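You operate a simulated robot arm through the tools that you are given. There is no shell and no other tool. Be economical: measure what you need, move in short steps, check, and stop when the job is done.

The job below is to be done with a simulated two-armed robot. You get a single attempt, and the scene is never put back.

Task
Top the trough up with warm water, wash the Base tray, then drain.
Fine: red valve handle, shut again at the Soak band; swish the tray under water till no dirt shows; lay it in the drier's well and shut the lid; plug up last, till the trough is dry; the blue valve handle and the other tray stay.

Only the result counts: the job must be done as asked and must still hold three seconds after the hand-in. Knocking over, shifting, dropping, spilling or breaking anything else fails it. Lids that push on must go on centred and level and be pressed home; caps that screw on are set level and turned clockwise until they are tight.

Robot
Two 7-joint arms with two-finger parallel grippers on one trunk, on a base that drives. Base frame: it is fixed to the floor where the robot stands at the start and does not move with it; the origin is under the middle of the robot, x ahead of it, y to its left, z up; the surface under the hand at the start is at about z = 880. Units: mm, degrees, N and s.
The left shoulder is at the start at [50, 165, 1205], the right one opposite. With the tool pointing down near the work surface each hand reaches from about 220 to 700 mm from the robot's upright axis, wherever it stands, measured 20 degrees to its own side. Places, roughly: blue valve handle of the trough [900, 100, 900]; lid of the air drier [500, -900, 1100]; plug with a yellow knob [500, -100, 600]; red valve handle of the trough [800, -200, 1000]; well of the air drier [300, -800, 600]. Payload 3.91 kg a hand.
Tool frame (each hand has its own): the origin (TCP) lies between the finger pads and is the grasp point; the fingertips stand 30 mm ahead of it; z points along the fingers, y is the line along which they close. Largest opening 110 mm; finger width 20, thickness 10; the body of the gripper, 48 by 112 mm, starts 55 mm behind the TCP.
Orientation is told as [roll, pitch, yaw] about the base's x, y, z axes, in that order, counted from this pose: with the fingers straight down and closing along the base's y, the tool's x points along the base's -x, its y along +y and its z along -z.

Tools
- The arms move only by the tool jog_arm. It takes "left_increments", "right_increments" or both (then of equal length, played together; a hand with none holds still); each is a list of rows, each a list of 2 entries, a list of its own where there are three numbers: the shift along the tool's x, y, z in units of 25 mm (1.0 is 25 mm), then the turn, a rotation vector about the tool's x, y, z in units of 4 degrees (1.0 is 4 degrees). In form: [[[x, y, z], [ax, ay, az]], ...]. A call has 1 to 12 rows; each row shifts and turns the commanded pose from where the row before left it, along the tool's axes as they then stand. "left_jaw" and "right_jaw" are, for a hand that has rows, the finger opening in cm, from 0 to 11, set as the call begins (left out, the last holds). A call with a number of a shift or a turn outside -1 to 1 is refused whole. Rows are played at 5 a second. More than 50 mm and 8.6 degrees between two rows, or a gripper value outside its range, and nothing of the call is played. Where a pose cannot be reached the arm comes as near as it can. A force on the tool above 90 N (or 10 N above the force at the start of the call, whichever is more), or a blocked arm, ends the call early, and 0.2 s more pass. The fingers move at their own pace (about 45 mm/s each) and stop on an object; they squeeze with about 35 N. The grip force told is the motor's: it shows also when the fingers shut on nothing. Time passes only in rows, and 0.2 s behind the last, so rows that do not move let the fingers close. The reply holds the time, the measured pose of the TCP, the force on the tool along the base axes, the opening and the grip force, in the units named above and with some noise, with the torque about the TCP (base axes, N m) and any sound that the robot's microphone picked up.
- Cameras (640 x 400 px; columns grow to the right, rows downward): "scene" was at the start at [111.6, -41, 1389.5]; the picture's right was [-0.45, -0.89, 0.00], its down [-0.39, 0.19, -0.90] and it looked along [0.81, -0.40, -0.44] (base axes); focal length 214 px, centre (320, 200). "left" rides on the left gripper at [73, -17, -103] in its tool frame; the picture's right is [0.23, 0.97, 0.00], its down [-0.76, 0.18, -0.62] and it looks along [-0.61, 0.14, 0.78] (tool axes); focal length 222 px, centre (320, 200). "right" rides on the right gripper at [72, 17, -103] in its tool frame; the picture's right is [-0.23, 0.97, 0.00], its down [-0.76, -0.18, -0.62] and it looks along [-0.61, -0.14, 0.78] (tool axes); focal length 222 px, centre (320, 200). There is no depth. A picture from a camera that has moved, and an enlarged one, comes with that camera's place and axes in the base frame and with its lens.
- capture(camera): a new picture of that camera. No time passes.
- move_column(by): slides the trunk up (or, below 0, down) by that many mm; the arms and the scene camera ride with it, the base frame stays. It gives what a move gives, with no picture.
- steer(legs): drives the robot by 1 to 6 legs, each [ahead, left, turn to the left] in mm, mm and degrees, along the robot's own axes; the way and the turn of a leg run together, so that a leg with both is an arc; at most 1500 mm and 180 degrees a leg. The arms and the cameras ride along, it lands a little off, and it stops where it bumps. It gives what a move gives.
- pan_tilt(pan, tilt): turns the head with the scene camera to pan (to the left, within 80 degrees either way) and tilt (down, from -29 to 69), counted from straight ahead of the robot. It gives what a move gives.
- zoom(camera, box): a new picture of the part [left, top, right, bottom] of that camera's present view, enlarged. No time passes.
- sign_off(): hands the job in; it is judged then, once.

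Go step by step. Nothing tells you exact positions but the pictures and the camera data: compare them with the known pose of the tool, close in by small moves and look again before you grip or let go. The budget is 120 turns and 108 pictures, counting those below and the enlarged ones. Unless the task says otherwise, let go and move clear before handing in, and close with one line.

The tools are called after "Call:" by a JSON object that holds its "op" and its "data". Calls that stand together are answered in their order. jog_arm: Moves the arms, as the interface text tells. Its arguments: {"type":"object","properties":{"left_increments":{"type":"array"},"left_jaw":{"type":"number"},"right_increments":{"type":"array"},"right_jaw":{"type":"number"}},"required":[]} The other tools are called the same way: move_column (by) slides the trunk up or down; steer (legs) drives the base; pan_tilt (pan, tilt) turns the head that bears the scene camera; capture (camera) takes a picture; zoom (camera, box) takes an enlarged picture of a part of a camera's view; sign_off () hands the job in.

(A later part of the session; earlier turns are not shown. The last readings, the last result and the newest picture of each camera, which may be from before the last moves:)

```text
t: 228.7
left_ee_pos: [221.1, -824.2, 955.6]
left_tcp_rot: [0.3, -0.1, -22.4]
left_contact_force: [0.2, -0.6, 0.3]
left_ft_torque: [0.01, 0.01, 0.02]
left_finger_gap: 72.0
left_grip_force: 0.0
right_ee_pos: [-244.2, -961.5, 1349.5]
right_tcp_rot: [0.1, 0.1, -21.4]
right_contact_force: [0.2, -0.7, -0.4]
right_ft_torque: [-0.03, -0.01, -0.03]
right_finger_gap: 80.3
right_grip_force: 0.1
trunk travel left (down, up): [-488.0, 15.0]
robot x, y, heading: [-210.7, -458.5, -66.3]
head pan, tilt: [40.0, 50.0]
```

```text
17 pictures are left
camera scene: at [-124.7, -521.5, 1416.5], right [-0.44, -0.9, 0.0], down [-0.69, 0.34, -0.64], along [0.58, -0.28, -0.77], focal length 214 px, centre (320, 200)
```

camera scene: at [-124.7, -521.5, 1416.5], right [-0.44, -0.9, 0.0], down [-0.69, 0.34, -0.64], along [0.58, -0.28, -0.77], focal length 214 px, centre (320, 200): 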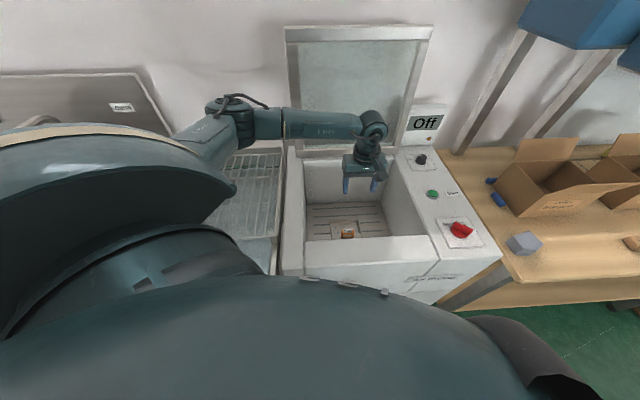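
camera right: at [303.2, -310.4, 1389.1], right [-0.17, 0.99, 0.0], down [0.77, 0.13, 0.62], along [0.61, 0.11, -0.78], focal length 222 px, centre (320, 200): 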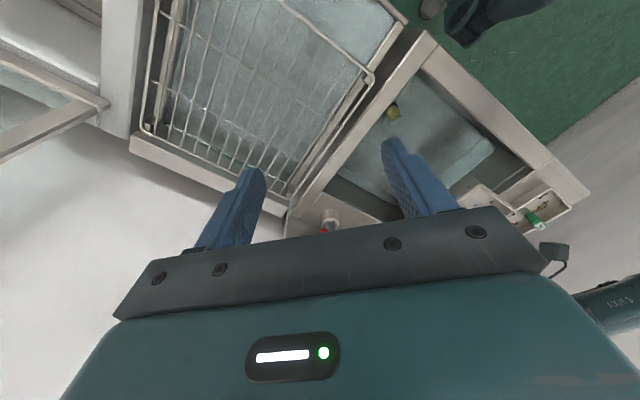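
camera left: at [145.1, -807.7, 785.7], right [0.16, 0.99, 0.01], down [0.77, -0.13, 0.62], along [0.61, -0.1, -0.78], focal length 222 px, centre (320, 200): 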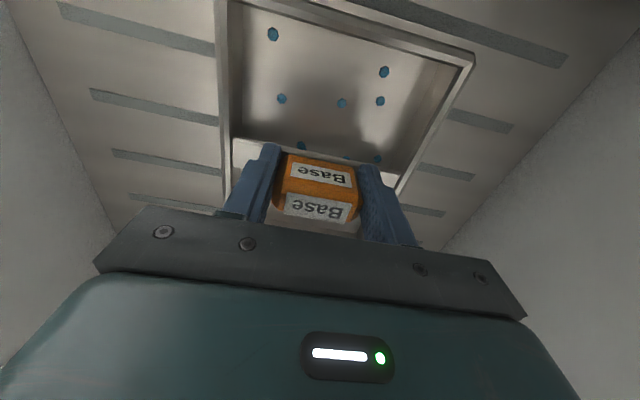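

The tray lies in the well. Now the lid: I take a closer look at it.

Call:
{"op": "zoom", "data": {"camera": "scene", "box": [260, 10, 460, 160]}}

```text
2.67 times, centred on (360, 85) of scene
camera zoom: at [-124.7, -521.5, 1416.5], right [-0.44, -0.9, 0.0], down [-0.69, 0.34, -0.64], along [0.58, -0.28, -0.77], focal length 572 px, centre (213, 507)
```

zoom: 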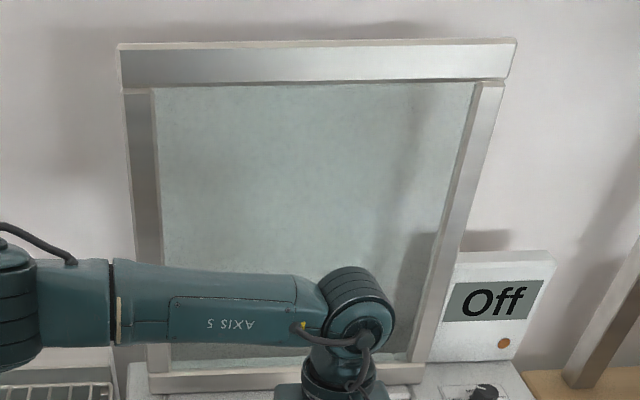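

Lid top edge estimated at C(F 817, z 1272), hinge near (735, 908). I'll hook the closed left fingers over its top from behind at 45° and guide it down. First rise and tilt.

Call:
{"op": "jog_arm", "data": {"left_increments": [[[0, 0, -1], [0, 0, 0]], [[0, 0, -1], [0, 0, 0]], [[0, 0, -1], [0, 0, 0]], [[0, 0, -1], [0, 0, 0]], [[0, 0, -1], [0, 0, 0]], [[0, 0, -1], [0, 0, 0]], [[0, 0, -1], [0, 0, 0]], [[0, 0, -1], [0, 0, 0]], [[0, 0, -1], [0, 0, 0]], [[0, 0, -1], [0, 0, 0]], [[0, 0, -1], [0, 0, 0]], [[0, 0, -1], [0, 0, 0]]], "left_jaw": 0}}

Call:
{"op": "jog_arm", "data": {"left_increments": [[[0, 0, 0], [0, -1, 0]], [[0, 0, 0], [0, -1, 0]], [[0, 0, 0], [0, -1, 0]], [[0, 0, 0], [0, -1, 0]], [[0, 0, 0], [0, -1, 0]], [[0, 0, 0], [0, -1, 0]], [[0, 0, 0], [0, -1, 0]], [[0, 0, 0], [0, -1, 0]], [[0, 0, 0], [0, -1, 0]], [[0, 0, 0], [0, -1, 0]], [[0, 0, 0], [0, -1, 0]], [[0, 0, 0], [0, -0.25, 0]]]}}

Call:
{"op": "jog_arm", "data": {"left_increments": [[[-0.9, 0, -0.5], [0, 0, 0]], [[-0.9, 0, -0.5], [0, 0, 0]], [[-0.9, 0, 0], [0, 0, 0]], [[-0.9, 0, 0], [0, 0, 0]], [[-0.9, 0, 0.3], [0, 0, 0]], [[-0.9, 0, 0.5], [0, 0, 0]], [[-0.9, 0, 0.5], [0, 0, 0]], [[-0.9, 0, 0.6], [0, 0, 0]]]}}

Call:
{"op": "pan_tilt", "data": {"pan": 40, "tilt": 25}}

Call:
{"op": "capture", "data": {"camera": "scene"}}

```text
t: 231.3
left_ee_pos: [220.0, -826.0, 1253.5]
left_tcp_rot: [0.1, 0.0, -22.5]
left_contact_force: [-0.8, -0.2, 0.0]
left_ft_torque: [0.01, 0.0, -0.01]
left_finger_gap: 0.1
left_grip_force: 35.0
right_ee_pos: [-244.1, -962.2, 1348.8]
right_tcp_rot: [0.1, 0.2, -21.4]
right_contact_force: [-0.6, -0.7, 0.0]
right_ft_torque: [0.0, 0.0, -0.02]
right_finger_gap: 80.2
right_grip_force: 0.1
trunk travel left (down, up): [-488.0, 15.0]
robot x, y, heading: [-209.2, -459.5, -66.5]
head pan, tilt: [40.0, 50.0]
```

```text
t: 233.9
left_ee_pos: [221.7, -825.6, 1255.1]
left_tcp_rot: [0.3, -45.0, -22.5]
left_contact_force: [-0.2, -0.4, 0.6]
left_ft_torque: [0.05, 0.02, 0.03]
left_finger_gap: 0.0
left_grip_force: 35.2
right_ee_pos: [-243.3, -961.5, 1349.3]
right_tcp_rot: [0.1, 0.2, -21.4]
right_contact_force: [-0.2, 0.0, -0.2]
right_ft_torque: [0.02, 0.01, 0.03]
right_finger_gap: 80.0
right_grip_force: 0.0
trunk travel left (down, up): [-488.0, 15.0]
robot x, y, heading: [-205.8, -460.5, -66.2]
head pan, tilt: [40.0, 50.0]
```

```text
t: 235.7
left_ee_pos: [353.1, -881.6, 1366.0]
left_tcp_rot: [0.2, -45.0, -22.7]
left_contact_force: [0.9, 0.2, 0.7]
left_ft_torque: [0.03, 0.04, -0.01]
left_finger_gap: 0.0
left_grip_force: 35.0
right_ee_pos: [-242.9, -961.4, 1349.0]
right_tcp_rot: [0.1, 0.2, -21.4]
right_contact_force: [0.4, 0.2, 0.0]
right_ft_torque: [0.02, 0.01, 0.01]
right_finger_gap: 80.3
right_grip_force: 0.0
trunk travel left (down, up): [-488.0, 15.0]
robot x, y, heading: [-208.5, -461.0, -66.2]
head pan, tilt: [40.0, 50.0]
```

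```text
t: 236.6
left_ee_pos: [352.9, -882.0, 1367.4]
left_tcp_rot: [0.4, -44.9, -22.6]
left_contact_force: [0.0, 0.5, -0.3]
left_ft_torque: [-0.01, -0.02, 0.01]
left_finger_gap: 0.0
left_grip_force: 34.9
right_ee_pos: [-243.9, -961.3, 1349.4]
right_tcp_rot: [0.0, 0.0, -21.3]
right_contact_force: [-0.7, 0.3, -1.1]
right_ft_torque: [0.04, 0.05, 0.01]
right_finger_gap: 80.1
right_grip_force: 0.1
trunk travel left (down, up): [-488.0, 15.0]
robot x, y, heading: [-206.7, -460.0, -66.1]
head pan, tilt: [40.0, 25.0]
```

```text
15 pictures are left
camera scene: at [-110.9, -528.4, 1453.9], right [-0.44, -0.9, 0.0], down [-0.38, 0.19, -0.91], along [0.81, -0.4, -0.42], focal length 214 px, centre (320, 200)
```

scene: 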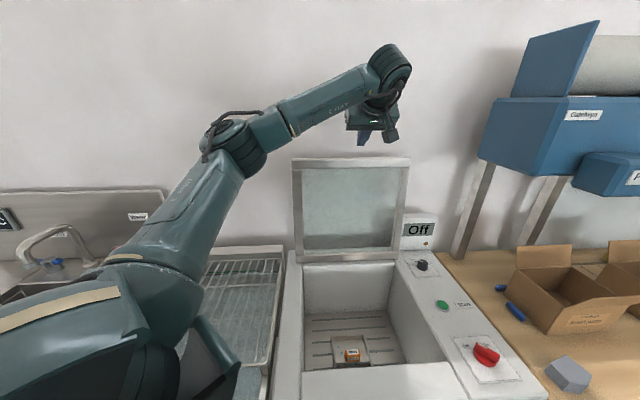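

Call:
{"op": "jog_arm", "data": {"left_increments": [[[-0.71, 0, 0.71], [0, 0, 0]], [[-0.71, 0, 0.71], [0, 0, 0]], [[-0.71, 0, 0.71], [0, 0, 0]], [[-0.71, 0, 0.71], [0, 0, 0]], [[-0.71, 0, 0.71], [0, 0, 0]], [[-0.71, 0, 0.71], [0, 0, 0]]]}}

Call:
{"op": "capture", "data": {"camera": "left"}}

Call:
{"op": "zoom", "data": {"camera": "scene", "box": [270, 40, 430, 180]}}

```text
t: 238.0
left_ee_pos: [486.1, -919.9, 1361.6]
left_tcp_rot: [0.2, -45.0, -22.7]
left_contact_force: [0.6, 0.0, 0.0]
left_ft_torque: [-0.01, 0.0, 0.0]
left_finger_gap: 0.0
left_grip_force: 35.5
left hand out of reach, approached as far as the arm can: row 6
right_ee_pos: [-241.5, -959.5, 1351.0]
right_tcp_rot: [0.0, 0.1, -21.3]
right_contact_force: [0.7, 0.5, -0.4]
right_ft_torque: [-0.01, 0.03, -0.03]
right_finger_gap: 80.0
right_grip_force: 0.1
trunk travel left (down, up): [-488.0, 15.0]
robot x, y, heading: [-210.1, -461.1, -66.3]
head pan, tilt: [40.0, 25.0]
```

```text
14 pictures are left
camera left: at [364.0, -886.9, 1382.9], right [0.22, 0.96, -0.16], down [0.16, 0.12, 0.98], along [0.96, -0.24, -0.12], focal length 222 px, centre (320, 200)
```

left: 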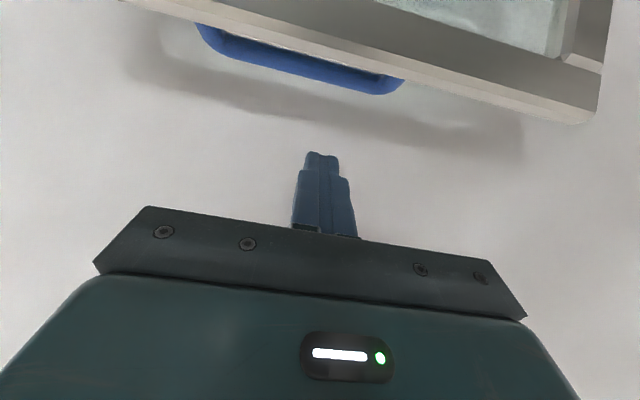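

```text
2.86 times, centred on (350, 110) of scene
camera zoom: at [-109.2, -526.8, 1454.0], right [-0.44, -0.9, 0.0], down [-0.38, 0.19, -0.91], along [0.81, -0.4, -0.42], focal length 613 px, centre (234, 457)
```

zoom: 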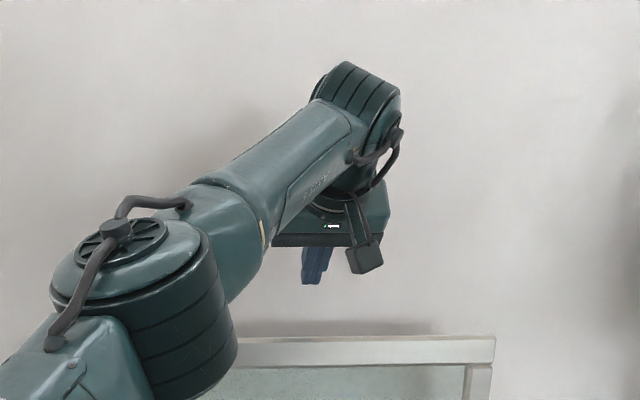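

There is a blue D-handle on the lid's outer side. I move the base 40 mm nearer (arm drawn back a little meanwhile) for reach.

Call:
{"op": "jog_arm", "data": {"left_increments": [[[0.71, 0, -0.71], [0, 0, 0]], [[0.35, -0.4, -0.35], [0, 0, 0]]]}}

Call:
{"op": "steer", "data": {"legs": [[28, 28, 0]]}}

Call:
{"op": "capture", "data": {"camera": "left"}}

```text
t: 238.6
left_ee_pos: [446.5, -916.6, 1360.4]
left_tcp_rot: [0.3, -44.9, -22.7]
left_contact_force: [-0.6, -0.5, -0.1]
left_ft_torque: [-0.02, 0.0, 0.01]
left_finger_gap: 0.0
left_grip_force: 35.4
right_ee_pos: [-243.5, -961.8, 1348.6]
right_tcp_rot: [0.1, 0.1, -21.4]
right_contact_force: [-0.8, -1.0, 0.9]
right_ft_torque: [0.02, -0.03, -0.02]
right_finger_gap: 80.4
right_grip_force: 0.0
trunk travel left (down, up): [-488.0, 15.0]
robot x, y, heading: [-206.5, -459.7, -66.4]
head pan, tilt: [40.0, 25.0]
```

```text
t: 239.5
left_ee_pos: [466.7, -913.8, 1361.1]
left_tcp_rot: [0.3, -44.9, -22.3]
left_contact_force: [-0.3, -0.7, 0.1]
left_ft_torque: [-0.02, 0.02, -0.01]
left_finger_gap: 0.0
left_grip_force: 34.3
right_ee_pos: [-224.5, -963.6, 1347.8]
right_tcp_rot: [0.0, 0.3, -21.1]
right_contact_force: [0.2, 0.4, -0.2]
right_ft_torque: [0.0, 0.03, -0.03]
right_finger_gap: 80.0
right_grip_force: 0.0
trunk travel left (down, up): [-488.0, 15.0]
robot x, y, heading: [-191.3, -463.2, -65.8]
head pan, tilt: [40.0, 25.0]
stopped in leg 1: the robot was blocked; the commanded pose is now the measured one
```

```text
12 pictures are left
camera left: at [343.2, -883.0, 1382.2], right [0.22, 0.96, -0.16], down [0.16, 0.12, 0.98], along [0.96, -0.24, -0.12], focal length 222 px, centre (320, 200)
```

left: 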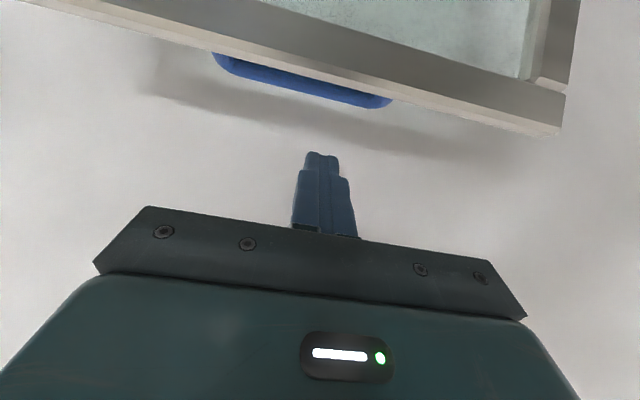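

The lid's back edge is near F 810. I shift left of the handle (more reach there), go forward over the edge and down behind it.

Call:
{"op": "jog_arm", "data": {"left_increments": [[[0, 0.98, 0], [0, 0, 0]], [[0, 0.98, 0], [0, 0, 0]], [[0, 0.98, 0], [0, 0, 0]], [[0, 0.98, 0], [0, 0, 0]], [[-0.14, 0, 0.7], [0, 0, 0]], [[-0.14, 0, 0.7], [0, 0, 0]], [[-0.14, 0, 0.7], [0, 0, 0]], [[0.5, 0, 0.5], [0, 0, 0]], [[0.5, 0, 0.5], [0, 0, 0]]]}}

Call:
{"op": "capture", "data": {"camera": "left"}}

```text
t: 241.5
left_ee_pos: [542.6, -842.0, 1295.3]
left_tcp_rot: [0.2, -45.0, -22.5]
left_contact_force: [-0.5, 0.1, -0.2]
left_ft_torque: [0.01, -0.05, 0.01]
left_finger_gap: 0.1
left_grip_force: 34.5
right_ee_pos: [-224.4, -964.3, 1349.0]
right_tcp_rot: [0.0, 0.2, -21.1]
right_contact_force: [0.9, 0.8, -0.4]
right_ft_torque: [0.01, -0.02, -0.01]
right_finger_gap: 79.7
right_grip_force: 0.0
trunk travel left (down, up): [-488.0, 15.0]
robot x, y, heading: [-188.5, -465.1, -66.0]
head pan, tilt: [40.0, 25.0]
```

```text
11 pictures are left
camera left: at [420.1, -809.2, 1318.2], right [0.22, 0.96, -0.16], down [0.16, 0.12, 0.98], along [0.96, -0.24, -0.12], focal length 222 px, centre (320, 200)
```

left: 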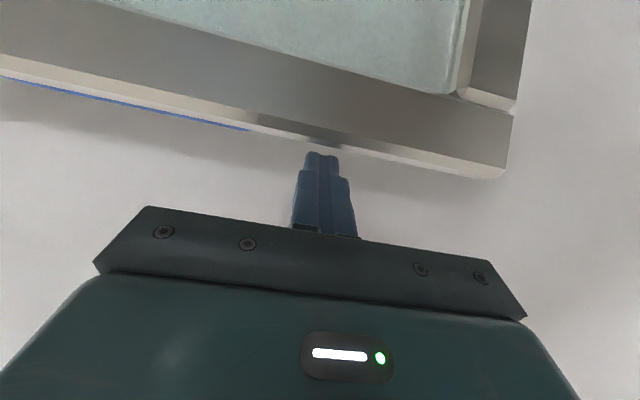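

The fingertip is at the lid's top edge. I lower it behind the edge and begin pulling toward me.

Call:
{"op": "jog_arm", "data": {"left_increments": [[[0.5, 0, 0.7], [0, 0, 0]], [[0.25, 0, 0.2], [0, 0, 0]], [[0.5, 0, -0.77], [0, 0, 0]], [[0.5, 0, -0.77], [0, 0, 0]], [[0.5, 0, -0.77], [0, 0, 0]], [[0.5, 0, -0.77], [0, 0, 0]]]}}

Call:
{"op": "zoom", "data": {"camera": "scene", "box": [250, 60, 450, 280]}}

```text
t: 242.9
left_ee_pos: [461.0, -808.8, 1286.7]
left_tcp_rot: [0.4, -45.0, -22.4]
left_contact_force: [0.1, 0.4, 0.9]
left_ft_torque: [-0.01, -0.03, 0.0]
left_finger_gap: 0.0
left_grip_force: 35.0
right_ee_pos: [-225.2, -962.9, 1350.3]
right_tcp_rot: [0.0, 0.1, -21.2]
right_contact_force: [-0.2, -0.4, -0.3]
right_ft_torque: [-0.01, -0.01, 0.0]
right_finger_gap: 79.9
right_grip_force: 0.1
trunk travel left (down, up): [-488.0, 15.0]
robot x, y, heading: [-189.8, -465.1, -65.9]
head pan, tilt: [40.0, 25.0]
```

```text
1.82 times, centred on (350, 170) of scene
camera zoom: at [-94.9, -530.2, 1454.1], right [-0.44, -0.9, 0.0], down [-0.38, 0.18, -0.91], along [0.81, -0.4, -0.42], focal length 390 px, centre (266, 254)
```

zoom: 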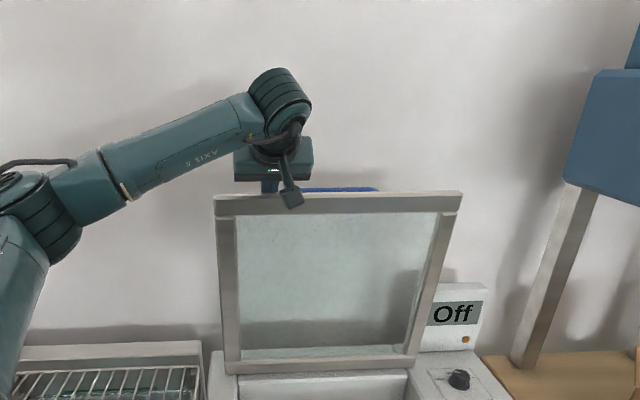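

The lid follows. I carry on along the arc.

Call:
{"op": "jog_arm", "data": {"left_increments": [[[0.7, 0, -0.6], [0, 0, 0]], [[0.75, 0, -0.55], [0, 0, 0]], [[0.8, 0, -0.55], [0, 0, 0]], [[0.8, 0, -0.5], [0, 0, 0]], [[0.85, 0, -0.5], [0, 0, 0]], [[0.85, 0, -0.45], [0, 0, 0]], [[0.85, 0, -0.4], [0, 0, 0]], [[0.9, 0, -0.35], [0, 0, 0]]]}}

Call:
{"op": "zoom", "data": {"camera": "scene", "box": [220, 60, 500, 360]}}

```text
t: 244.7
left_ee_pos: [290.5, -738.1, 1241.6]
left_tcp_rot: [0.3, -45.1, -22.5]
left_contact_force: [-0.4, -0.2, -0.7]
left_ft_torque: [0.02, -0.02, 0.01]
left_finger_gap: 0.1
left_grip_force: 34.2
right_ee_pos: [-225.2, -962.6, 1349.1]
right_tcp_rot: [0.1, 0.1, -21.1]
right_contact_force: [-0.4, 0.1, -0.7]
right_ft_torque: [0.01, -0.02, -0.01]
right_finger_gap: 80.2
right_grip_force: 0.0
trunk travel left (down, up): [-488.0, 15.0]
robot x, y, heading: [-190.0, -462.2, -65.9]
head pan, tilt: [40.0, 25.0]
```

```text
1.33 times, centred on (360, 210) of scene
camera zoom: at [-94.8, -530.4, 1454.1], right [-0.44, -0.9, 0.0], down [-0.38, 0.18, -0.91], along [0.81, -0.4, -0.42], focal length 286 px, centre (267, 187)
```

zoom: 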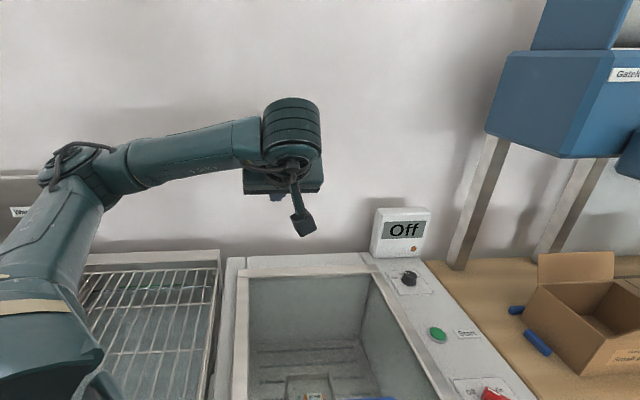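

The lid has swung shut over the well. I check that it sits down.

Call:
{"op": "pan_tilt", "data": {"pan": 40, "tilt": 48}}

Call:
{"op": "capture", "data": {"camera": "scene"}}

```text
t: 245.6
left_ee_pos: [291.6, -737.7, 1240.4]
left_tcp_rot: [0.4, -45.0, -22.5]
left_contact_force: [0.2, -0.2, 0.1]
left_ft_torque: [0.0, -0.01, 0.01]
left_finger_gap: 0.1
left_grip_force: 34.7
right_ee_pos: [-225.3, -963.6, 1349.9]
right_tcp_rot: [0.0, 0.1, -21.2]
right_contact_force: [-0.8, 0.1, 0.1]
right_ft_torque: [-0.04, -0.02, -0.04]
right_finger_gap: 80.0
right_grip_force: 0.1
trunk travel left (down, up): [-488.0, 15.0]
robot x, y, heading: [-190.0, -465.0, -65.9]
head pan, tilt: [40.0, 48.0]
```

```text
8 pictures are left
camera scene: at [-106.4, -524.6, 1419.3], right [-0.44, -0.9, 0.0], down [-0.67, 0.33, -0.67], along [0.6, -0.29, -0.74], focal length 214 px, centre (320, 200)
```

scene: 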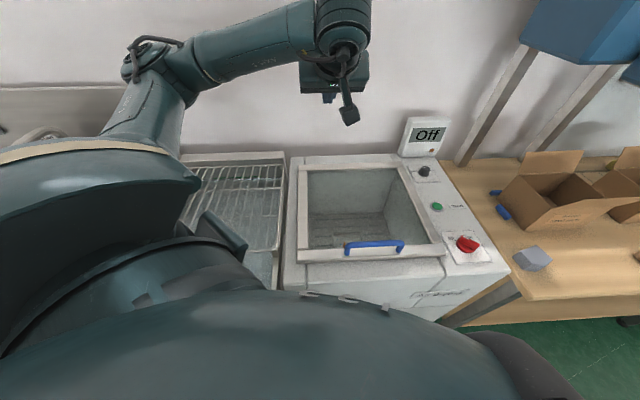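

The lid is shut. Next the plug: I straighten the tool, back off, square up, and drive left to the trough, using the left arm.

Call:
{"op": "jog_arm", "data": {"left_increments": [[[0, 0, 0], [0, 1, 0]], [[0, 0, 0], [0, 1, 0]], [[0, 0, 0], [0, 1, 0]], [[0, 0, 0], [0, 1, 0]], [[0, 0, 0], [0, 1, 0]], [[0, 0, 0], [0, 1, 0]], [[0, 0, 0], [0, 1, 0]], [[0, 0, 0], [0, 1, 0]], [[0, 0, 0], [0, 1, 0]], [[0, 0, 0], [0, 1, 0]], [[0, 0, 0], [0, 1, 0]], [[0, 0, 0], [0, 0.25, 0]]]}}

Call:
{"op": "jog_arm", "data": {"left_increments": [[[0, 0, 0], [0, 0, 1]], [[0, 0, 0], [0, 0, 1]], [[0, 0, 0], [0, 0, 1]], [[0, 0, 0], [0, 0, 1]], [[0, 0, 0], [0, 0, 1]], [[0, 0, 0], [0, 0, 1]], [[0, 0, 0], [0, 0, 1]], [[0, 0, 0], [0, 0, 1]], [[0, 0, 0], [0, 0, 1]], [[0, 0, 0], [0, 0, 1]], [[0, 0, 0], [0, 0, 1]]]}}

Call:
{"op": "steer", "data": {"legs": [[-25, -25, 0], [0, 0, 44], [0, 510, 0]]}}

Call:
{"op": "pan_tilt", "data": {"pan": 0, "tilt": 50}}

```text
t: 248.2
left_ee_pos: [290.9, -738.6, 1240.3]
left_tcp_rot: [0.3, 0.1, -22.4]
left_contact_force: [-0.6, -0.1, -0.2]
left_ft_torque: [-0.03, -0.02, 0.01]
left_finger_gap: 0.1
left_grip_force: 35.1
right_ee_pos: [-223.8, -964.9, 1349.3]
right_tcp_rot: [0.1, 0.0, -21.1]
right_contact_force: [-0.3, 0.3, -0.1]
right_ft_torque: [0.01, -0.02, -0.03]
right_finger_gap: 79.9
right_grip_force: 0.1
trunk travel left (down, up): [-488.0, 15.0]
robot x, y, heading: [-190.9, -460.0, -66.0]
head pan, tilt: [40.0, 48.0]
```

```text
t: 250.6
left_ee_pos: [291.9, -739.1, 1239.8]
left_tcp_rot: [0.3, 0.3, -66.3]
left_contact_force: [-0.8, -0.3, -0.7]
left_ft_torque: [-0.02, -0.01, -0.01]
left_finger_gap: 0.1
left_grip_force: 35.2
right_ee_pos: [-225.3, -964.3, 1350.1]
right_tcp_rot: [0.2, 0.0, -21.2]
right_contact_force: [0.2, -0.3, 0.0]
right_ft_torque: [-0.01, 0.0, 0.0]
right_finger_gap: 79.9
right_grip_force: 0.1
trunk travel left (down, up): [-488.0, 15.0]
robot x, y, heading: [-189.6, -466.4, -65.8]
head pan, tilt: [40.0, 48.0]
```

```text
t: 258.1
left_ee_pos: [507.0, 158.7, 1240.2]
left_tcp_rot: [0.2, 0.2, -22.3]
left_contact_force: [0.5, -0.2, -0.6]
left_ft_torque: [-0.02, 0.01, -0.01]
left_finger_gap: 0.1
left_grip_force: 35.7
right_ee_pos: [291.5, -362.5, 1349.3]
right_tcp_rot: [0.1, 0.2, 22.8]
right_contact_force: [0.7, 0.4, -0.8]
right_ft_torque: [0.0, 0.03, 0.01]
right_finger_gap: 80.3
right_grip_force: 0.0
trunk travel left (down, up): [-488.0, 15.0]
robot x, y, heading: [-30.7, 25.4, -21.9]
head pan, tilt: [40.0, 48.0]
```

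```text
t: 259.1
left_ee_pos: [506.1, 157.4, 1240.2]
left_tcp_rot: [0.2, 0.3, -22.4]
left_contact_force: [-0.2, 0.8, -0.3]
left_ft_torque: [0.01, 0.02, 0.02]
left_finger_gap: 0.2
left_grip_force: 35.2
right_ee_pos: [290.5, -363.6, 1350.2]
right_tcp_rot: [0.0, 0.0, 22.8]
right_contact_force: [0.1, 0.4, 0.1]
right_ft_torque: [0.02, -0.01, 0.02]
right_finger_gap: 80.0
right_grip_force: 0.1
trunk travel left (down, up): [-488.0, 15.0]
robot x, y, heading: [-26.0, 24.2, -21.9]
head pan, tilt: [0.0, 50.0]
```

Call:
{"op": "jog_arm", "data": {"left_increments": [[[-0.18, -0.83, 0], [0, 0, 0]], [[-0.18, -0.83, 0], [0, 0, 0]], [[-0.18, -0.83, 1], [0, 0, 0]], [[-0.18, -0.83, 1], [0, 0, 0]], [[-0.18, -0.83, 1], [0, 0, 0]], [[-0.18, -0.83, 1], [0, 0, 0]], [[-0.18, -0.83, 1], [0, 0, 0]], [[-0.18, -0.83, 1], [0, 0, 0]], [[-0.18, -0.83, 1], [0, 0, 0]], [[-0.18, -0.83, 1], [0, 0, 0]], [[0, 0, 1], [0, 0, 0]], [[0, 0, 1], [0, 0, 0]]], "left_jaw": 8}}

Call:
{"op": "capture", "data": {"camera": "left"}}

```text
t: 261.7
left_ee_pos: [469.8, -50.8, 987.9]
left_tcp_rot: [0.1, 0.1, -22.3]
left_contact_force: [0.6, 0.4, 0.2]
left_ft_torque: [0.0, 0.01, -0.01]
left_finger_gap: 80.4
left_grip_force: 0.0
right_ee_pos: [290.7, -363.4, 1348.1]
right_tcp_rot: [0.2, 0.1, 22.8]
right_contact_force: [0.0, 0.6, 0.4]
right_ft_torque: [0.02, -0.03, 0.03]
right_finger_gap: 79.7
right_grip_force: 0.0
trunk travel left (down, up): [-488.0, 15.0]
robot x, y, heading: [-32.6, 23.1, -22.0]
head pan, tilt: [0.0, 50.0]
```

```text
7 pictures are left
camera left: at [395.9, -39.1, 1092.4], right [0.16, 0.99, 0.0], down [0.77, -0.13, 0.62], along [0.61, -0.1, -0.78], focal length 222 px, centre (320, 200)
```

left: 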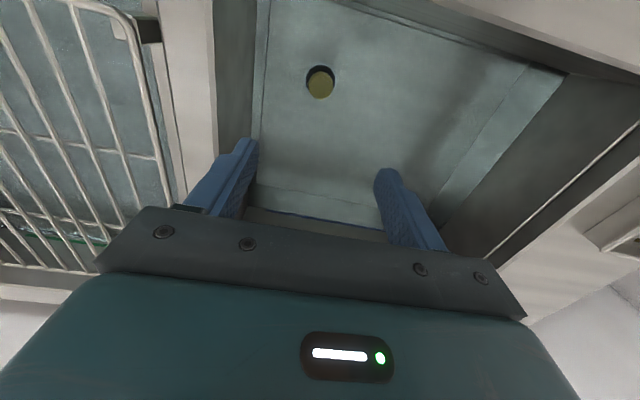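

The knob is almost straight below at about C(461, 130, 695). I lower the hand to just above it.

Call:
{"op": "jog_arm", "data": {"left_increments": [[[-0.24, 0, 1], [0, 0, 0]], [[0, 0, 1], [0, 0, 0]], [[0, 0, 1], [0, 0, 0]], [[0, 0, 1], [0, 0, 0]], [[0, 0, 1], [0, 0, 0]], [[0, 0, 1], [0, 0, 0]], [[0, 0, 1], [0, 0, 0]], [[0, 0, 1], [0, 0, 0]], [[0, 0, 1], [0, 0, 0]], [[0, 0, 1], [0, 0, 0]]]}}

Call:
{"op": "capture", "data": {"camera": "left"}}

```text
t: 263.9
left_ee_pos: [474.4, -52.0, 738.8]
left_tcp_rot: [0.1, 0.2, -22.2]
left_contact_force: [0.4, 0.5, -0.1]
left_ft_torque: [0.04, -0.02, 0.01]
left_finger_gap: 80.0
left_grip_force: 0.1
right_ee_pos: [292.1, -363.5, 1350.3]
right_tcp_rot: [0.1, 0.2, 22.8]
right_contact_force: [0.0, 0.0, -0.1]
right_ft_torque: [0.01, 0.0, 0.01]
right_finger_gap: 79.8
right_grip_force: 0.0
trunk travel left (down, up): [-488.0, 15.0]
robot x, y, heading: [-31.5, 20.2, -22.0]
head pan, tilt: [0.0, 50.0]
```

```text
6 pictures are left
camera left: at [400.2, -39.7, 842.9], right [0.16, 0.99, 0.0], down [0.77, -0.13, 0.62], along [0.61, -0.1, -0.78], focal length 222 px, centre (320, 200)
```

left: 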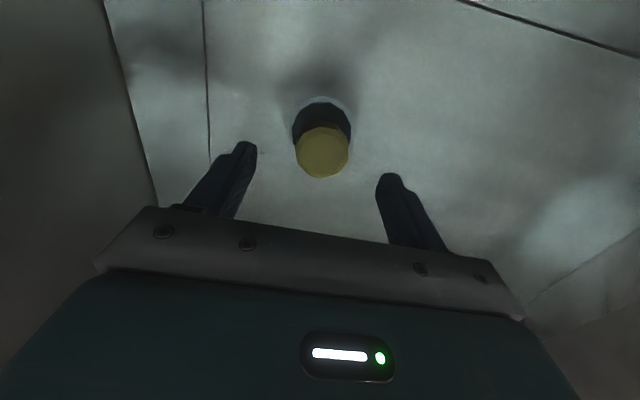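

Knob top is at z≈675, about 45 mm wide, at base [481, −52]. I centre on it, go down to z≈665 and close.

Call:
{"op": "jog_arm", "data": {"left_increments": [[[-0.25, 0.1, 0.5], [0, 0, 0]], [[0, 0, 0.9], [0, 0, 0]], [[0, 0, 0.9], [0, 0, 0]], [[0, 0, 0.6], [0, 0, 0]]]}}

Call:
{"op": "jog_arm", "data": {"left_increments": [[[0, 0, 0], [0, 0, 0]], [[0, 0, 0], [0, 0, 0]], [[0, 0, 0], [0, 0, 0]], [[0, 0, 0], [0, 0, 0]]], "left_jaw": 0}}

```text
t: 264.9
left_ee_pos: [472.3, -46.8, 672.1]
left_tcp_rot: [0.2, 0.2, -22.3]
left_contact_force: [-0.3, 0.2, -0.2]
left_ft_torque: [-0.01, -0.01, -0.03]
left_finger_gap: 80.4
left_grip_force: 0.3
left hand out of reach, approached as far as the arm can: row 4
right_ee_pos: [291.1, -362.4, 1350.2]
right_tcp_rot: [0.1, 0.1, 22.8]
right_contact_force: [0.4, 0.7, -0.1]
right_ft_torque: [-0.02, 0.01, 0.01]
right_finger_gap: 80.1
right_grip_force: 0.0
trunk travel left (down, up): [-488.0, 15.0]
robot x, y, heading: [-29.9, 22.1, -22.0]
head pan, tilt: [0.0, 50.0]
```

```text
t: 265.9
left_ee_pos: [471.1, -48.0, 672.3]
left_tcp_rot: [0.1, 0.2, -22.3]
left_contact_force: [-1.5, -0.4, -0.6]
left_ft_torque: [-0.35, 0.07, -0.05]
left_finger_gap: 41.2
left_grip_force: 45.0
right_ee_pos: [291.0, -363.1, 1350.5]
right_tcp_rot: [0.1, 0.1, 22.8]
right_contact_force: [0.1, 0.3, -0.4]
right_ft_torque: [0.01, 0.0, -0.02]
right_finger_gap: 80.0
right_grip_force: 0.0
trunk travel left (down, up): [-488.0, 15.0]
robot x, y, heading: [-30.6, 27.0, -22.1]
head pan, tilt: [0.0, 50.0]
```

Gripped. I pull the plug straight up.

Call:
{"op": "jog_arm", "data": {"left_increments": [[[0, 0, -0.4], [0, 0, 0]], [[0, 0, -0.6], [0, 0, 0]], [[0, 0, -1], [0, 0, 0]], [[0, 0, -1], [0, 0, 0]], [[0, 0, -0.5], [0, 0, 0]]]}}

Call:
{"op": "capture", "data": {"camera": "left"}}

```text
t: 267.1
left_ee_pos: [473.3, -47.0, 761.8]
left_tcp_rot: [0.2, 0.1, -22.2]
left_contact_force: [0.2, 0.6, 0.1]
left_ft_torque: [-0.01, 0.06, -0.02]
left_finger_gap: 0.1
left_grip_force: 37.6
right_ee_pos: [292.0, -362.8, 1349.5]
right_tcp_rot: [0.2, 0.1, 22.9]
right_contact_force: [0.7, 0.6, 0.1]
right_ft_torque: [0.01, 0.03, -0.03]
right_finger_gap: 79.9
right_grip_force: 0.1
trunk travel left (down, up): [-488.0, 15.0]
robot x, y, heading: [-32.4, 22.8, -21.6]
head pan, tilt: [0.0, 50.0]
```

```text
5 pictures are left
camera left: at [399.6, -35.5, 864.6], right [0.16, 0.99, 0.0], down [0.77, -0.13, 0.62], along [0.61, -0.1, -0.78], focal length 222 px, centre (320, 200)
```

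left: 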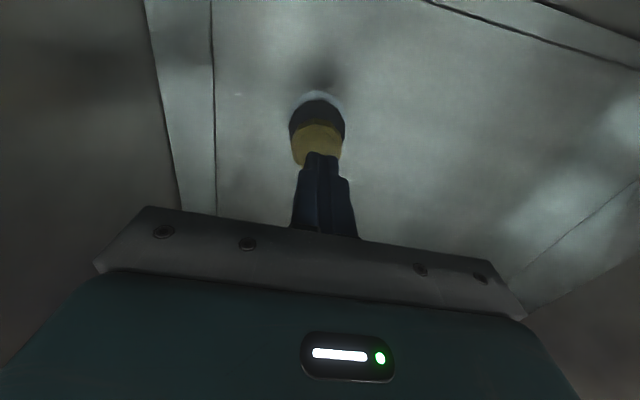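

The fingers slipped off; they were about 10 mm off-centre and too shallow because of the arm's reach. I lower the trunk and regrip centred and deeper.

Call:
{"op": "jog_arm", "data": {"left_increments": [[[0, 0, -1], [0, 0, 0]], [[0, 0, -1], [0, 0, 0]], [[0, 0, -1], [0, 0, 0]], [[-0.42, 0, -1], [0, 0, 0]]], "left_jaw": 8}}

Call:
{"op": "move_column", "data": {"by": -100}}

Call:
{"op": "jog_arm", "data": {"left_increments": [[[0, 0, 0.8], [0, 0, 0]], [[0, 0, 0.8], [0, 0, 0]], [[0, 0, 0.8], [0, 0, 0]], [[0, 0, 0.6], [0, 0, 0]]]}}

```text
t: 268.1
left_ee_pos: [482.8, -53.0, 860.7]
left_tcp_rot: [0.2, 0.2, -22.3]
left_contact_force: [0.1, -0.6, 0.0]
left_ft_torque: [0.0, -0.01, 0.02]
left_finger_gap: 80.0
left_grip_force: 0.1
right_ee_pos: [290.9, -363.8, 1349.7]
right_tcp_rot: [0.1, 0.1, 22.8]
right_contact_force: [-0.4, -0.1, -1.2]
right_ft_torque: [-0.05, 0.0, 0.02]
right_finger_gap: 80.0
right_grip_force: 0.0
trunk travel left (down, up): [-488.0, 15.0]
robot x, y, heading: [-31.8, 23.0, -22.2]
head pan, tilt: [0.0, 50.0]
```

```text
t: 269.5
left_ee_pos: [481.6, -52.6, 761.5]
left_tcp_rot: [0.2, 0.2, -22.3]
left_contact_force: [-0.6, 0.3, 0.0]
left_ft_torque: [-0.01, 0.02, 0.01]
left_finger_gap: 79.9
left_grip_force: 0.1
right_ee_pos: [291.0, -362.6, 1249.0]
right_tcp_rot: [0.2, 0.2, 22.9]
right_contact_force: [1.0, 1.0, -1.0]
right_ft_torque: [0.03, 0.01, -0.01]
right_finger_gap: 80.2
right_grip_force: 0.2
trunk travel left (down, up): [-388.0, 115.0]
robot x, y, heading: [-27.9, 22.6, -21.9]
head pan, tilt: [0.0, 50.0]
```

```text
t: 270.5
left_ee_pos: [483.0, -52.7, 686.5]
left_tcp_rot: [0.2, 0.3, -22.5]
left_contact_force: [0.4, 0.3, -0.2]
left_ft_torque: [-0.02, -0.01, 0.04]
left_finger_gap: 79.8
left_grip_force: 0.1
right_ee_pos: [290.1, -363.1, 1250.4]
right_tcp_rot: [0.0, 0.1, 22.8]
right_contact_force: [0.1, -0.8, 0.4]
right_ft_torque: [-0.02, 0.02, 0.06]
right_finger_gap: 80.0
right_grip_force: 0.1
trunk travel left (down, up): [-388.0, 115.0]
robot x, y, heading: [-29.9, 22.2, -21.9]
head pan, tilt: [0.0, 50.0]
```

Call:
{"op": "jog_arm", "data": {"left_increments": [[[0, 0, 0.4], [0, 0, 0]], [[0, 0, 0.4], [0, 0, 0]], [[0, 0, 0.3], [0, 0, 0]], [[0, 0, 0.2], [0, 0, 0]]]}}

Call:
{"op": "jog_arm", "data": {"left_increments": [[[0, 0, 0], [0, 0, 0]], [[0, 0, 0], [0, 0, 0]], [[0, 0, 0], [0, 0, 0]], [[0, 0, 0], [0, 0, 0]]], "left_jaw": 0}}

Call:
{"op": "jog_arm", "data": {"left_increments": [[[0, 0, -0.2], [0, 0, 0]], [[0, 0, -0.3], [0, 0, 0]], [[0, 0, -0.4], [0, 0, 0]], [[0, 0, -0.6], [0, 0, 0]]]}}

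```text
t: 271.5
left_ee_pos: [481.1, -52.4, 652.7]
left_tcp_rot: [0.2, 0.1, -22.3]
left_contact_force: [0.5, 1.4, 0.7]
left_ft_torque: [0.03, -0.01, -0.01]
left_finger_gap: 80.1
left_grip_force: 0.0
right_ee_pos: [292.1, -364.1, 1250.0]
right_tcp_rot: [0.1, 0.0, 22.7]
right_contact_force: [-0.1, -0.6, 0.3]
right_ft_torque: [0.02, 0.03, -0.02]
right_finger_gap: 79.8
right_grip_force: 0.0
trunk travel left (down, up): [-388.0, 115.0]
robot x, y, heading: [-29.8, 23.6, -21.9]
head pan, tilt: [0.0, 50.0]
```

```text
t: 272.5
left_ee_pos: [481.1, -52.6, 653.1]
left_tcp_rot: [0.3, 0.2, -22.3]
left_contact_force: [-0.5, 0.4, -0.2]
left_ft_torque: [0.0, -0.01, -0.02]
left_finger_gap: 53.3
left_grip_force: 44.9
right_ee_pos: [292.0, -362.7, 1248.3]
right_tcp_rot: [0.1, 0.2, 22.8]
right_contact_force: [0.6, 0.4, 0.0]
right_ft_torque: [0.02, -0.05, 0.0]
right_finger_gap: 80.1
right_grip_force: 0.1
trunk travel left (down, up): [-388.0, 115.0]
robot x, y, heading: [-29.6, 22.8, -22.3]
head pan, tilt: [0.0, 50.0]
```

```text
t: 273.7
left_ee_pos: [478.5, -51.6, 678.0]
left_tcp_rot: [0.4, 0.6, -22.4]
left_contact_force: [18.4, -17.1, -46.0]
left_ft_torque: [-0.24, -1.57, 0.65]
left_finger_gap: 41.5
left_grip_force: 44.7
right_ee_pos: [295.4, -364.6, 1247.9]
right_tcp_rot: [0.3, 0.3, 22.8]
right_contact_force: [0.4, 0.7, -0.1]
right_ft_torque: [-0.01, 0.03, -0.03]
right_finger_gap: 80.0
right_grip_force: 0.0
trunk travel left (down, up): [-388.0, 115.0]
robot x, y, heading: [-33.3, 22.0, -22.0]
head pan, tilt: [0.0, 50.0]
stopped in row 4 (left hand): the force on the tool passed its limit at 182 N (the readings are from after the stop); the commanded pose is now the measured one
```

The plug resists; the tool still feels 46 N of downward pull. I keep pulling in very small steps.

Call:
{"op": "jog_arm", "data": {"left_increments": [[[0, 0, -0.1], [0, 0, 0]], [[0, 0, -0.1], [0, 0, 0]], [[0, 0, -0.1], [0, 0, 0]], [[0, 0, -0.1], [0, 0, 0]], [[0, 0, -0.1], [0, 0, 0]], [[0, 0, -0.1], [0, 0, 0]]]}}

```text
t: 274.3
left_ee_pos: [479.4, -51.6, 679.9]
left_tcp_rot: [0.2, 0.6, -22.5]
left_contact_force: [23.1, -22.8, -56.7]
left_ft_torque: [-0.09, -1.59, 0.71]
left_finger_gap: 41.2
left_grip_force: 44.7
right_ee_pos: [296.2, -367.1, 1246.9]
right_tcp_rot: [0.4, 0.3, 22.7]
right_contact_force: [0.4, -0.4, 0.2]
right_ft_torque: [-0.01, -0.02, -0.01]
right_finger_gap: 80.2
right_grip_force: 0.0
trunk travel left (down, up): [-388.0, 115.0]
robot x, y, heading: [-30.8, 24.4, -22.1]
head pan, tilt: [0.0, 50.0]
stopped in row 3 (left hand): the force on the tool passed its limit at 93 N (the readings are from after the stop); the commanded pose is now the measured one
```

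Call:
{"op": "capture", "data": {"camera": "left"}}

```text
4 pictures are left
camera left: at [405.8, -39.0, 783.5], right [0.16, 0.99, 0.01], down [0.78, -0.13, 0.62], along [0.61, -0.1, -0.79], focal length 222 px, centre (320, 200)
```

left: 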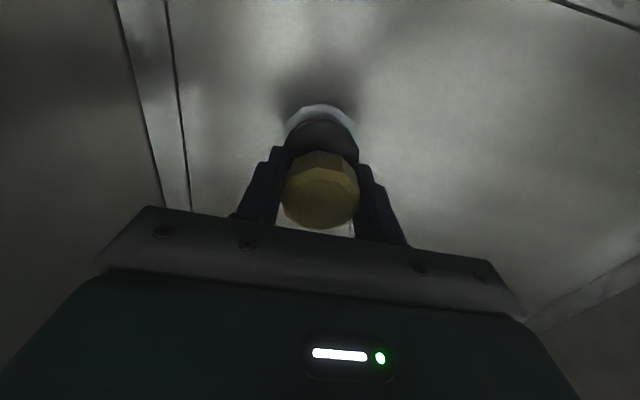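

The fingers now hold the knob well and it may already have risen a little. I twist back and forth while pulling to break the seal.

Call:
{"op": "jog_arm", "data": {"left_increments": [[[0, 0, 0], [0, 0, 1]], [[0, 0, 0], [0, 0, 1]], [[0, 0, -0.1], [0, 0, -1]], [[0, 0, -0.1], [0, 0, -1]], [[0, 0, -0.1], [0, 0, -1]], [[0, 0, -0.1], [0, 0, 1]], [[0, 0, -0.1], [0, 0, 1]], [[0, 0, -0.1], [0, 0, -1]]]}}

```text
t: 275.4
left_ee_pos: [475.7, -49.9, 678.7]
left_tcp_rot: [0.2, 0.7, -22.3]
left_contact_force: [23.8, -18.6, -54.9]
left_ft_torque: [-1.17, -0.8, 0.3]
left_finger_gap: 41.0
left_grip_force: 44.9
right_ee_pos: [296.3, -366.9, 1247.2]
right_tcp_rot: [0.2, 0.3, 22.7]
right_contact_force: [0.3, 0.0, -1.2]
right_ft_torque: [-0.02, -0.02, 0.0]
right_finger_gap: 80.0
right_grip_force: 0.1
trunk travel left (down, up): [-388.0, 115.0]
robot x, y, heading: [-31.1, 19.9, -22.2]
head pan, tilt: [0.0, 50.0]
stopped in row 5 (left hand): the force on the tool passed its limit at 105 N (the readings are from after the stop); the commanded pose is now the measured one
```

A sideways load is jamming it. I relax the lateral offset first, then pull straight.

Call:
{"op": "jog_arm", "data": {"left_increments": [[[-0.15, -0.05, 0.1], [0, 0, 0]], [[-0.15, -0.05, 0], [0, 0, 0]], [[0, 0, 0], [0, 0, 0]]]}}

```text
t: 276.2
left_ee_pos: [474.3, -48.1, 679.5]
left_tcp_rot: [0.4, 1.5, -22.4]
left_contact_force: [-10.3, 17.3, -21.7]
left_ft_torque: [-0.87, 1.09, -0.45]
left_finger_gap: 41.1
left_grip_force: 45.5
right_ee_pos: [293.0, -363.6, 1248.7]
right_tcp_rot: [0.1, 0.2, 22.8]
right_contact_force: [-0.3, -0.6, 0.9]
right_ft_torque: [-0.01, 0.0, 0.0]
right_finger_gap: 80.2
right_grip_force: 0.0
trunk travel left (down, up): [-388.0, 115.0]
robot x, y, heading: [-27.0, 23.0, -21.9]
head pan, tilt: [0.0, 50.0]
```

Call:
{"op": "jog_arm", "data": {"left_increments": [[[0.1, -0.02, -0.08], [0, 0, 0]], [[0, 0, -0.1], [0, 0, 0]], [[0, 0, -0.1], [0, 0, 0]], [[0, 0, -0.1], [0, 0, 0]], [[0, 0, -0.1], [0, 0, 0]], [[0, 0, -0.1], [0, 0, 0]]]}}

```text
t: 277.4
left_ee_pos: [474.5, -50.8, 679.5]
left_tcp_rot: [0.8, 1.5, -22.2]
left_contact_force: [23.1, -20.9, -56.1]
left_ft_torque: [-0.19, -1.24, 0.6]
left_finger_gap: 41.5
left_grip_force: 45.3
right_ee_pos: [295.8, -368.7, 1248.7]
right_tcp_rot: [0.3, 0.3, 22.8]
right_contact_force: [-0.2, -0.4, -0.3]
right_ft_torque: [0.02, 0.01, 0.0]
right_finger_gap: 79.7
right_grip_force: 0.0
trunk travel left (down, up): [-388.0, 115.0]
robot x, y, heading: [-28.6, 23.5, -22.0]
head pan, tilt: [0.0, 50.0]
stopped in row 6 (left hand): the force on the tool passed its limit at 93 N (the readings are from after the stop); the commanded pose is now the measured one
```

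The plug no longer moves at all, perhaps it is at its upper stop already. I check the water level.

Call:
{"op": "capture", "data": {"camera": "scene"}}

```text
3 pictures are left
camera scene: at [74.7, -21.7, 1316.1], right [-0.38, -0.93, 0.0], down [-0.71, 0.29, -0.64], along [0.59, -0.24, -0.77], focal length 214 px, centre (320, 200)
```

scene: 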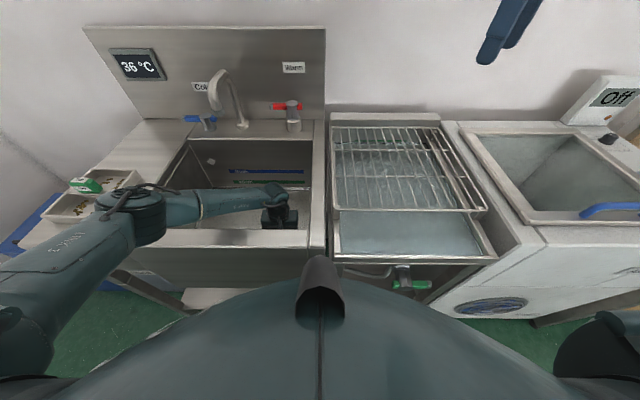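

It is a pop-up plug and it is up: the water is already draining. I ease the pull slightly and hold it while the trough empties.

Call:
{"op": "jog_arm", "data": {"left_increments": [[[0, 0, 0.08], [0, 0, 0]], [[0, 0, 0], [0, 0, 0]], [[0, 0, 0], [0, 0, 0]], [[0, 0, 0], [0, 0, 0]], [[0, 0, 0], [0, 0, 0]], [[0, 0, 0], [0, 0, 0]], [[0, 0, 0], [0, 0, 0]], [[0, 0, 0], [0, 0, 0]], [[0, 0, 0], [0, 0, 0]], [[0, 0, 0], [0, 0, 0]], [[0, 0, 0], [0, 0, 0]], [[0, 0, 0], [0, 0, 0]]]}}

Call:
{"op": "jog_arm", "data": {"left_increments": [[[0, 0, 0], [0, 0, 0]], [[0, 0, 0], [0, 0, 0]], [[0, 0, 0], [0, 0, 0]], [[0, 0, 0], [0, 0, 0]], [[0, 0, 0], [0, 0, 0]], [[0, 0, 0], [0, 0, 0]], [[0, 0, 0], [0, 0, 0]], [[0, 0, 0], [0, 0, 0]], [[0, 0, 0], [0, 0, 0]], [[0, 0, 0], [0, 0, 0]], [[0, 0, 0], [0, 0, 0]], [[0, 0, 0], [0, 0, 0]]]}}

Call:
{"op": "jog_arm", "data": {"left_increments": [[[0, 0, 0], [0, 0, 0]], [[0, 0, 0], [0, 0, 0]], [[0, 0, 0], [0, 0, 0]], [[0, 0, 0], [0, 0, 0]], [[0, 0, 0], [0, 0, 0]], [[0, 0, 0], [0, 0, 0]], [[0, 0, 0], [0, 0, 0]], [[0, 0, 0], [0, 0, 0]], [[0, 0, 0], [0, 0, 0]], [[0, 0, 0], [0, 0, 0]], [[0, 0, 0], [0, 0, 0]], [[0, 0, 0], [0, 0, 0]]]}}

Call:
{"op": "jog_arm", "data": {"left_increments": [[[0, 0, 0], [0, 0, 0]], [[0, 0, 0], [0, 0, 0]], [[0, 0, 0], [0, 0, 0]], [[0, 0, 0], [0, 0, 0]], [[0, 0, 0], [0, 0, 0]], [[0, 0, 0], [0, 0, 0]], [[0, 0, 0], [0, 0, 0]], [[0, 0, 0], [0, 0, 0]], [[0, 0, 0], [0, 0, 0]], [[0, 0, 0], [0, 0, 0]], [[0, 0, 0], [0, 0, 0]], [[0, 0, 0], [0, 0, 0]]]}}

Call:
{"op": "jog_arm", "data": {"left_increments": [[[0, 0, 0], [0, 0, 0]], [[0, 0, 0], [0, 0, 0]], [[0, 0, 0], [0, 0, 0]], [[0, 0, 0], [0, 0, 0]], [[0, 0, 0], [0, 0, 0]], [[0, 0, 0], [0, 0, 0]], [[0, 0, 0], [0, 0, 0]], [[0, 0, 0], [0, 0, 0]], [[0, 0, 0], [0, 0, 0]], [[0, 0, 0], [0, 0, 0]], [[0, 0, 0], [0, 0, 0]], [[0, 0, 0], [0, 0, 0]]]}}

Call:
{"op": "jog_arm", "data": {"left_increments": [[[0, 0, 0], [0, 0, 0]], [[0, 0, 0], [0, 0, 0]], [[0, 0, 0], [0, 0, 0]], [[0, 0, 0], [0, 0, 0]], [[0, 0, 0], [0, 0, 0]], [[0, 0, 0], [0, 0, 0]], [[0, 0, 0], [0, 0, 0]], [[0, 0, 0], [0, 0, 0]], [[0, 0, 0], [0, 0, 0]], [[0, 0, 0], [0, 0, 0]], [[0, 0, 0], [0, 0, 0]], [[0, 0, 0], [0, 0, 0]]]}}

Call:
{"op": "jog_arm", "data": {"left_increments": [[[0, 0, 0], [0, 0, 0]], [[0, 0, 0], [0, 0, 0]], [[0, 0, 0], [0, 0, 0]], [[0, 0, 0], [0, 0, 0]], [[0, 0, 0], [0, 0, 0]], [[0, 0, 0], [0, 0, 0]], [[0, 0, 0], [0, 0, 0]], [[0, 0, 0], [0, 0, 0]], [[0, 0, 0], [0, 0, 0]], [[0, 0, 0], [0, 0, 0]], [[0, 0, 0], [0, 0, 0]], [[0, 0, 0], [0, 0, 0]]]}}

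Call:
{"op": "zoom", "data": {"camera": "scene", "box": [160, 110, 340, 260]}}

```text
t: 280.0
left_ee_pos: [474.4, -50.7, 680.5]
left_tcp_rot: [0.6, 1.7, -22.2]
left_contact_force: [24.2, -15.6, -54.9]
left_ft_torque: [0.49, -0.2, 0.06]
left_finger_gap: 41.1
left_grip_force: 44.8
right_ee_pos: [297.3, -366.0, 1247.1]
right_tcp_rot: [0.3, 0.3, 22.6]
right_contact_force: [-0.2, 0.6, -0.7]
right_ft_torque: [0.0, 0.0, 0.0]
right_finger_gap: 80.1
right_grip_force: 0.1
trunk travel left (down, up): [-388.0, 115.0]
robot x, y, heading: [-31.1, 21.2, -22.2]
head pan, tilt: [0.0, 50.0]
```

```text
t: 282.6
left_ee_pos: [475.4, -49.0, 680.8]
left_tcp_rot: [0.6, 1.6, -22.4]
left_contact_force: [23.9, -16.2, -55.8]
left_ft_torque: [0.54, -0.17, 0.18]
left_finger_gap: 41.0
left_grip_force: 45.3
right_ee_pos: [296.3, -366.8, 1247.4]
right_tcp_rot: [0.2, 0.4, 22.6]
right_contact_force: [0.3, 0.1, -0.4]
right_ft_torque: [0.01, 0.01, -0.01]
right_finger_gap: 80.1
right_grip_force: 0.0
trunk travel left (down, up): [-388.0, 115.0]
robot x, y, heading: [-27.8, 22.8, -22.3]
head pan, tilt: [0.0, 50.0]
```

```text
t: 285.2
left_ee_pos: [474.3, -49.2, 679.9]
left_tcp_rot: [0.6, 1.5, -22.3]
left_contact_force: [23.8, -14.8, -54.9]
left_ft_torque: [0.51, -0.14, 0.15]
left_finger_gap: 41.0
left_grip_force: 44.9
right_ee_pos: [296.6, -366.0, 1247.1]
right_tcp_rot: [0.3, 0.4, 22.7]
right_contact_force: [0.7, 0.5, 0.6]
right_ft_torque: [0.0, 0.0, 0.04]
right_finger_gap: 80.2
right_grip_force: 0.0
trunk travel left (down, up): [-388.0, 115.0]
robot x, y, heading: [-30.6, 21.7, -22.2]
head pan, tilt: [0.0, 50.0]
```

```text
t: 287.8
left_ee_pos: [474.5, -49.1, 679.2]
left_tcp_rot: [0.7, 1.6, -22.2]
left_contact_force: [23.3, -15.5, -55.3]
left_ft_torque: [0.52, -0.16, 0.14]
left_finger_gap: 41.1
left_grip_force: 45.0
right_ee_pos: [296.0, -366.6, 1246.7]
right_tcp_rot: [0.4, 0.4, 22.7]
right_contact_force: [0.2, 0.4, -0.2]
right_ft_torque: [0.0, -0.01, 0.01]
right_finger_gap: 80.0
right_grip_force: 0.0
trunk travel left (down, up): [-388.0, 115.0]
robot x, y, heading: [-29.8, 21.8, -22.1]
head pan, tilt: [0.0, 50.0]
```

```text
t: 290.4
left_ee_pos: [473.6, -49.0, 679.7]
left_tcp_rot: [0.6, 1.6, -22.2]
left_contact_force: [22.9, -14.7, -52.9]
left_ft_torque: [0.45, -0.16, 0.13]
left_finger_gap: 40.9
left_grip_force: 44.4
right_ee_pos: [296.0, -366.2, 1246.2]
right_tcp_rot: [0.2, 0.4, 22.7]
right_contact_force: [-0.3, 0.7, 0.3]
right_ft_torque: [-0.01, 0.02, 0.02]
right_finger_gap: 79.9
right_grip_force: 0.0
trunk travel left (down, up): [-388.0, 115.0]
robot x, y, heading: [-31.9, 21.6, -22.1]
head pan, tilt: [0.0, 50.0]
```

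```text
t: 293.0
left_ee_pos: [475.0, -49.7, 678.7]
left_tcp_rot: [0.5, 1.8, -22.2]
left_contact_force: [22.1, -13.9, -52.9]
left_ft_torque: [0.48, -0.07, 0.14]
left_finger_gap: 41.1
left_grip_force: 45.4
right_ee_pos: [296.6, -366.2, 1247.5]
right_tcp_rot: [0.3, 0.4, 22.7]
right_contact_force: [0.7, 0.1, 0.2]
right_ft_torque: [-0.02, 0.02, -0.01]
right_finger_gap: 80.1
right_grip_force: 0.1
trunk travel left (down, up): [-388.0, 115.0]
robot x, y, heading: [-30.7, 21.4, -22.3]
head pan, tilt: [0.0, 50.0]
```

```text
t: 295.6
left_ee_pos: [473.7, -49.1, 680.6]
left_tcp_rot: [0.7, 1.7, -22.2]
left_contact_force: [21.1, -13.5, -53.1]
left_ft_torque: [0.48, -0.13, 0.18]
left_finger_gap: 41.0
left_grip_force: 45.3
right_ee_pos: [296.3, -366.6, 1247.9]
right_tcp_rot: [0.3, 0.4, 22.7]
right_contact_force: [0.3, 0.2, 0.0]
right_ft_torque: [-0.03, 0.01, -0.02]
right_finger_gap: 80.0
right_grip_force: 0.0
trunk travel left (down, up): [-388.0, 115.0]
robot x, y, heading: [-28.0, 18.8, -22.2]
head pan, tilt: [0.0, 50.0]
```

```text
2.67 times, centred on (250, 185) of scene
camera zoom: at [74.7, -20.4, 1315.8], right [-0.38, -0.93, 0.0], down [-0.71, 0.29, -0.64], along [0.59, -0.24, -0.77], focal length 572 px, centre (507, 240)
```

zoom: 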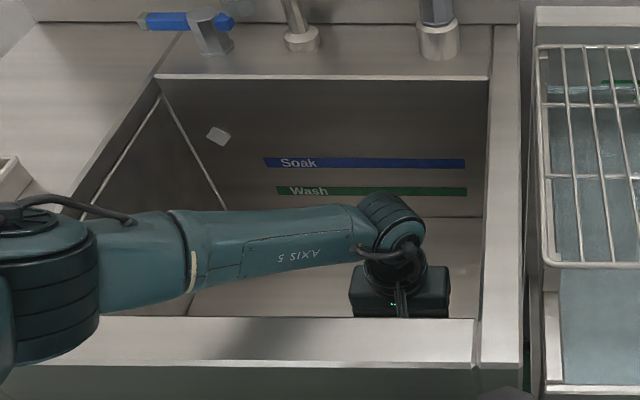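

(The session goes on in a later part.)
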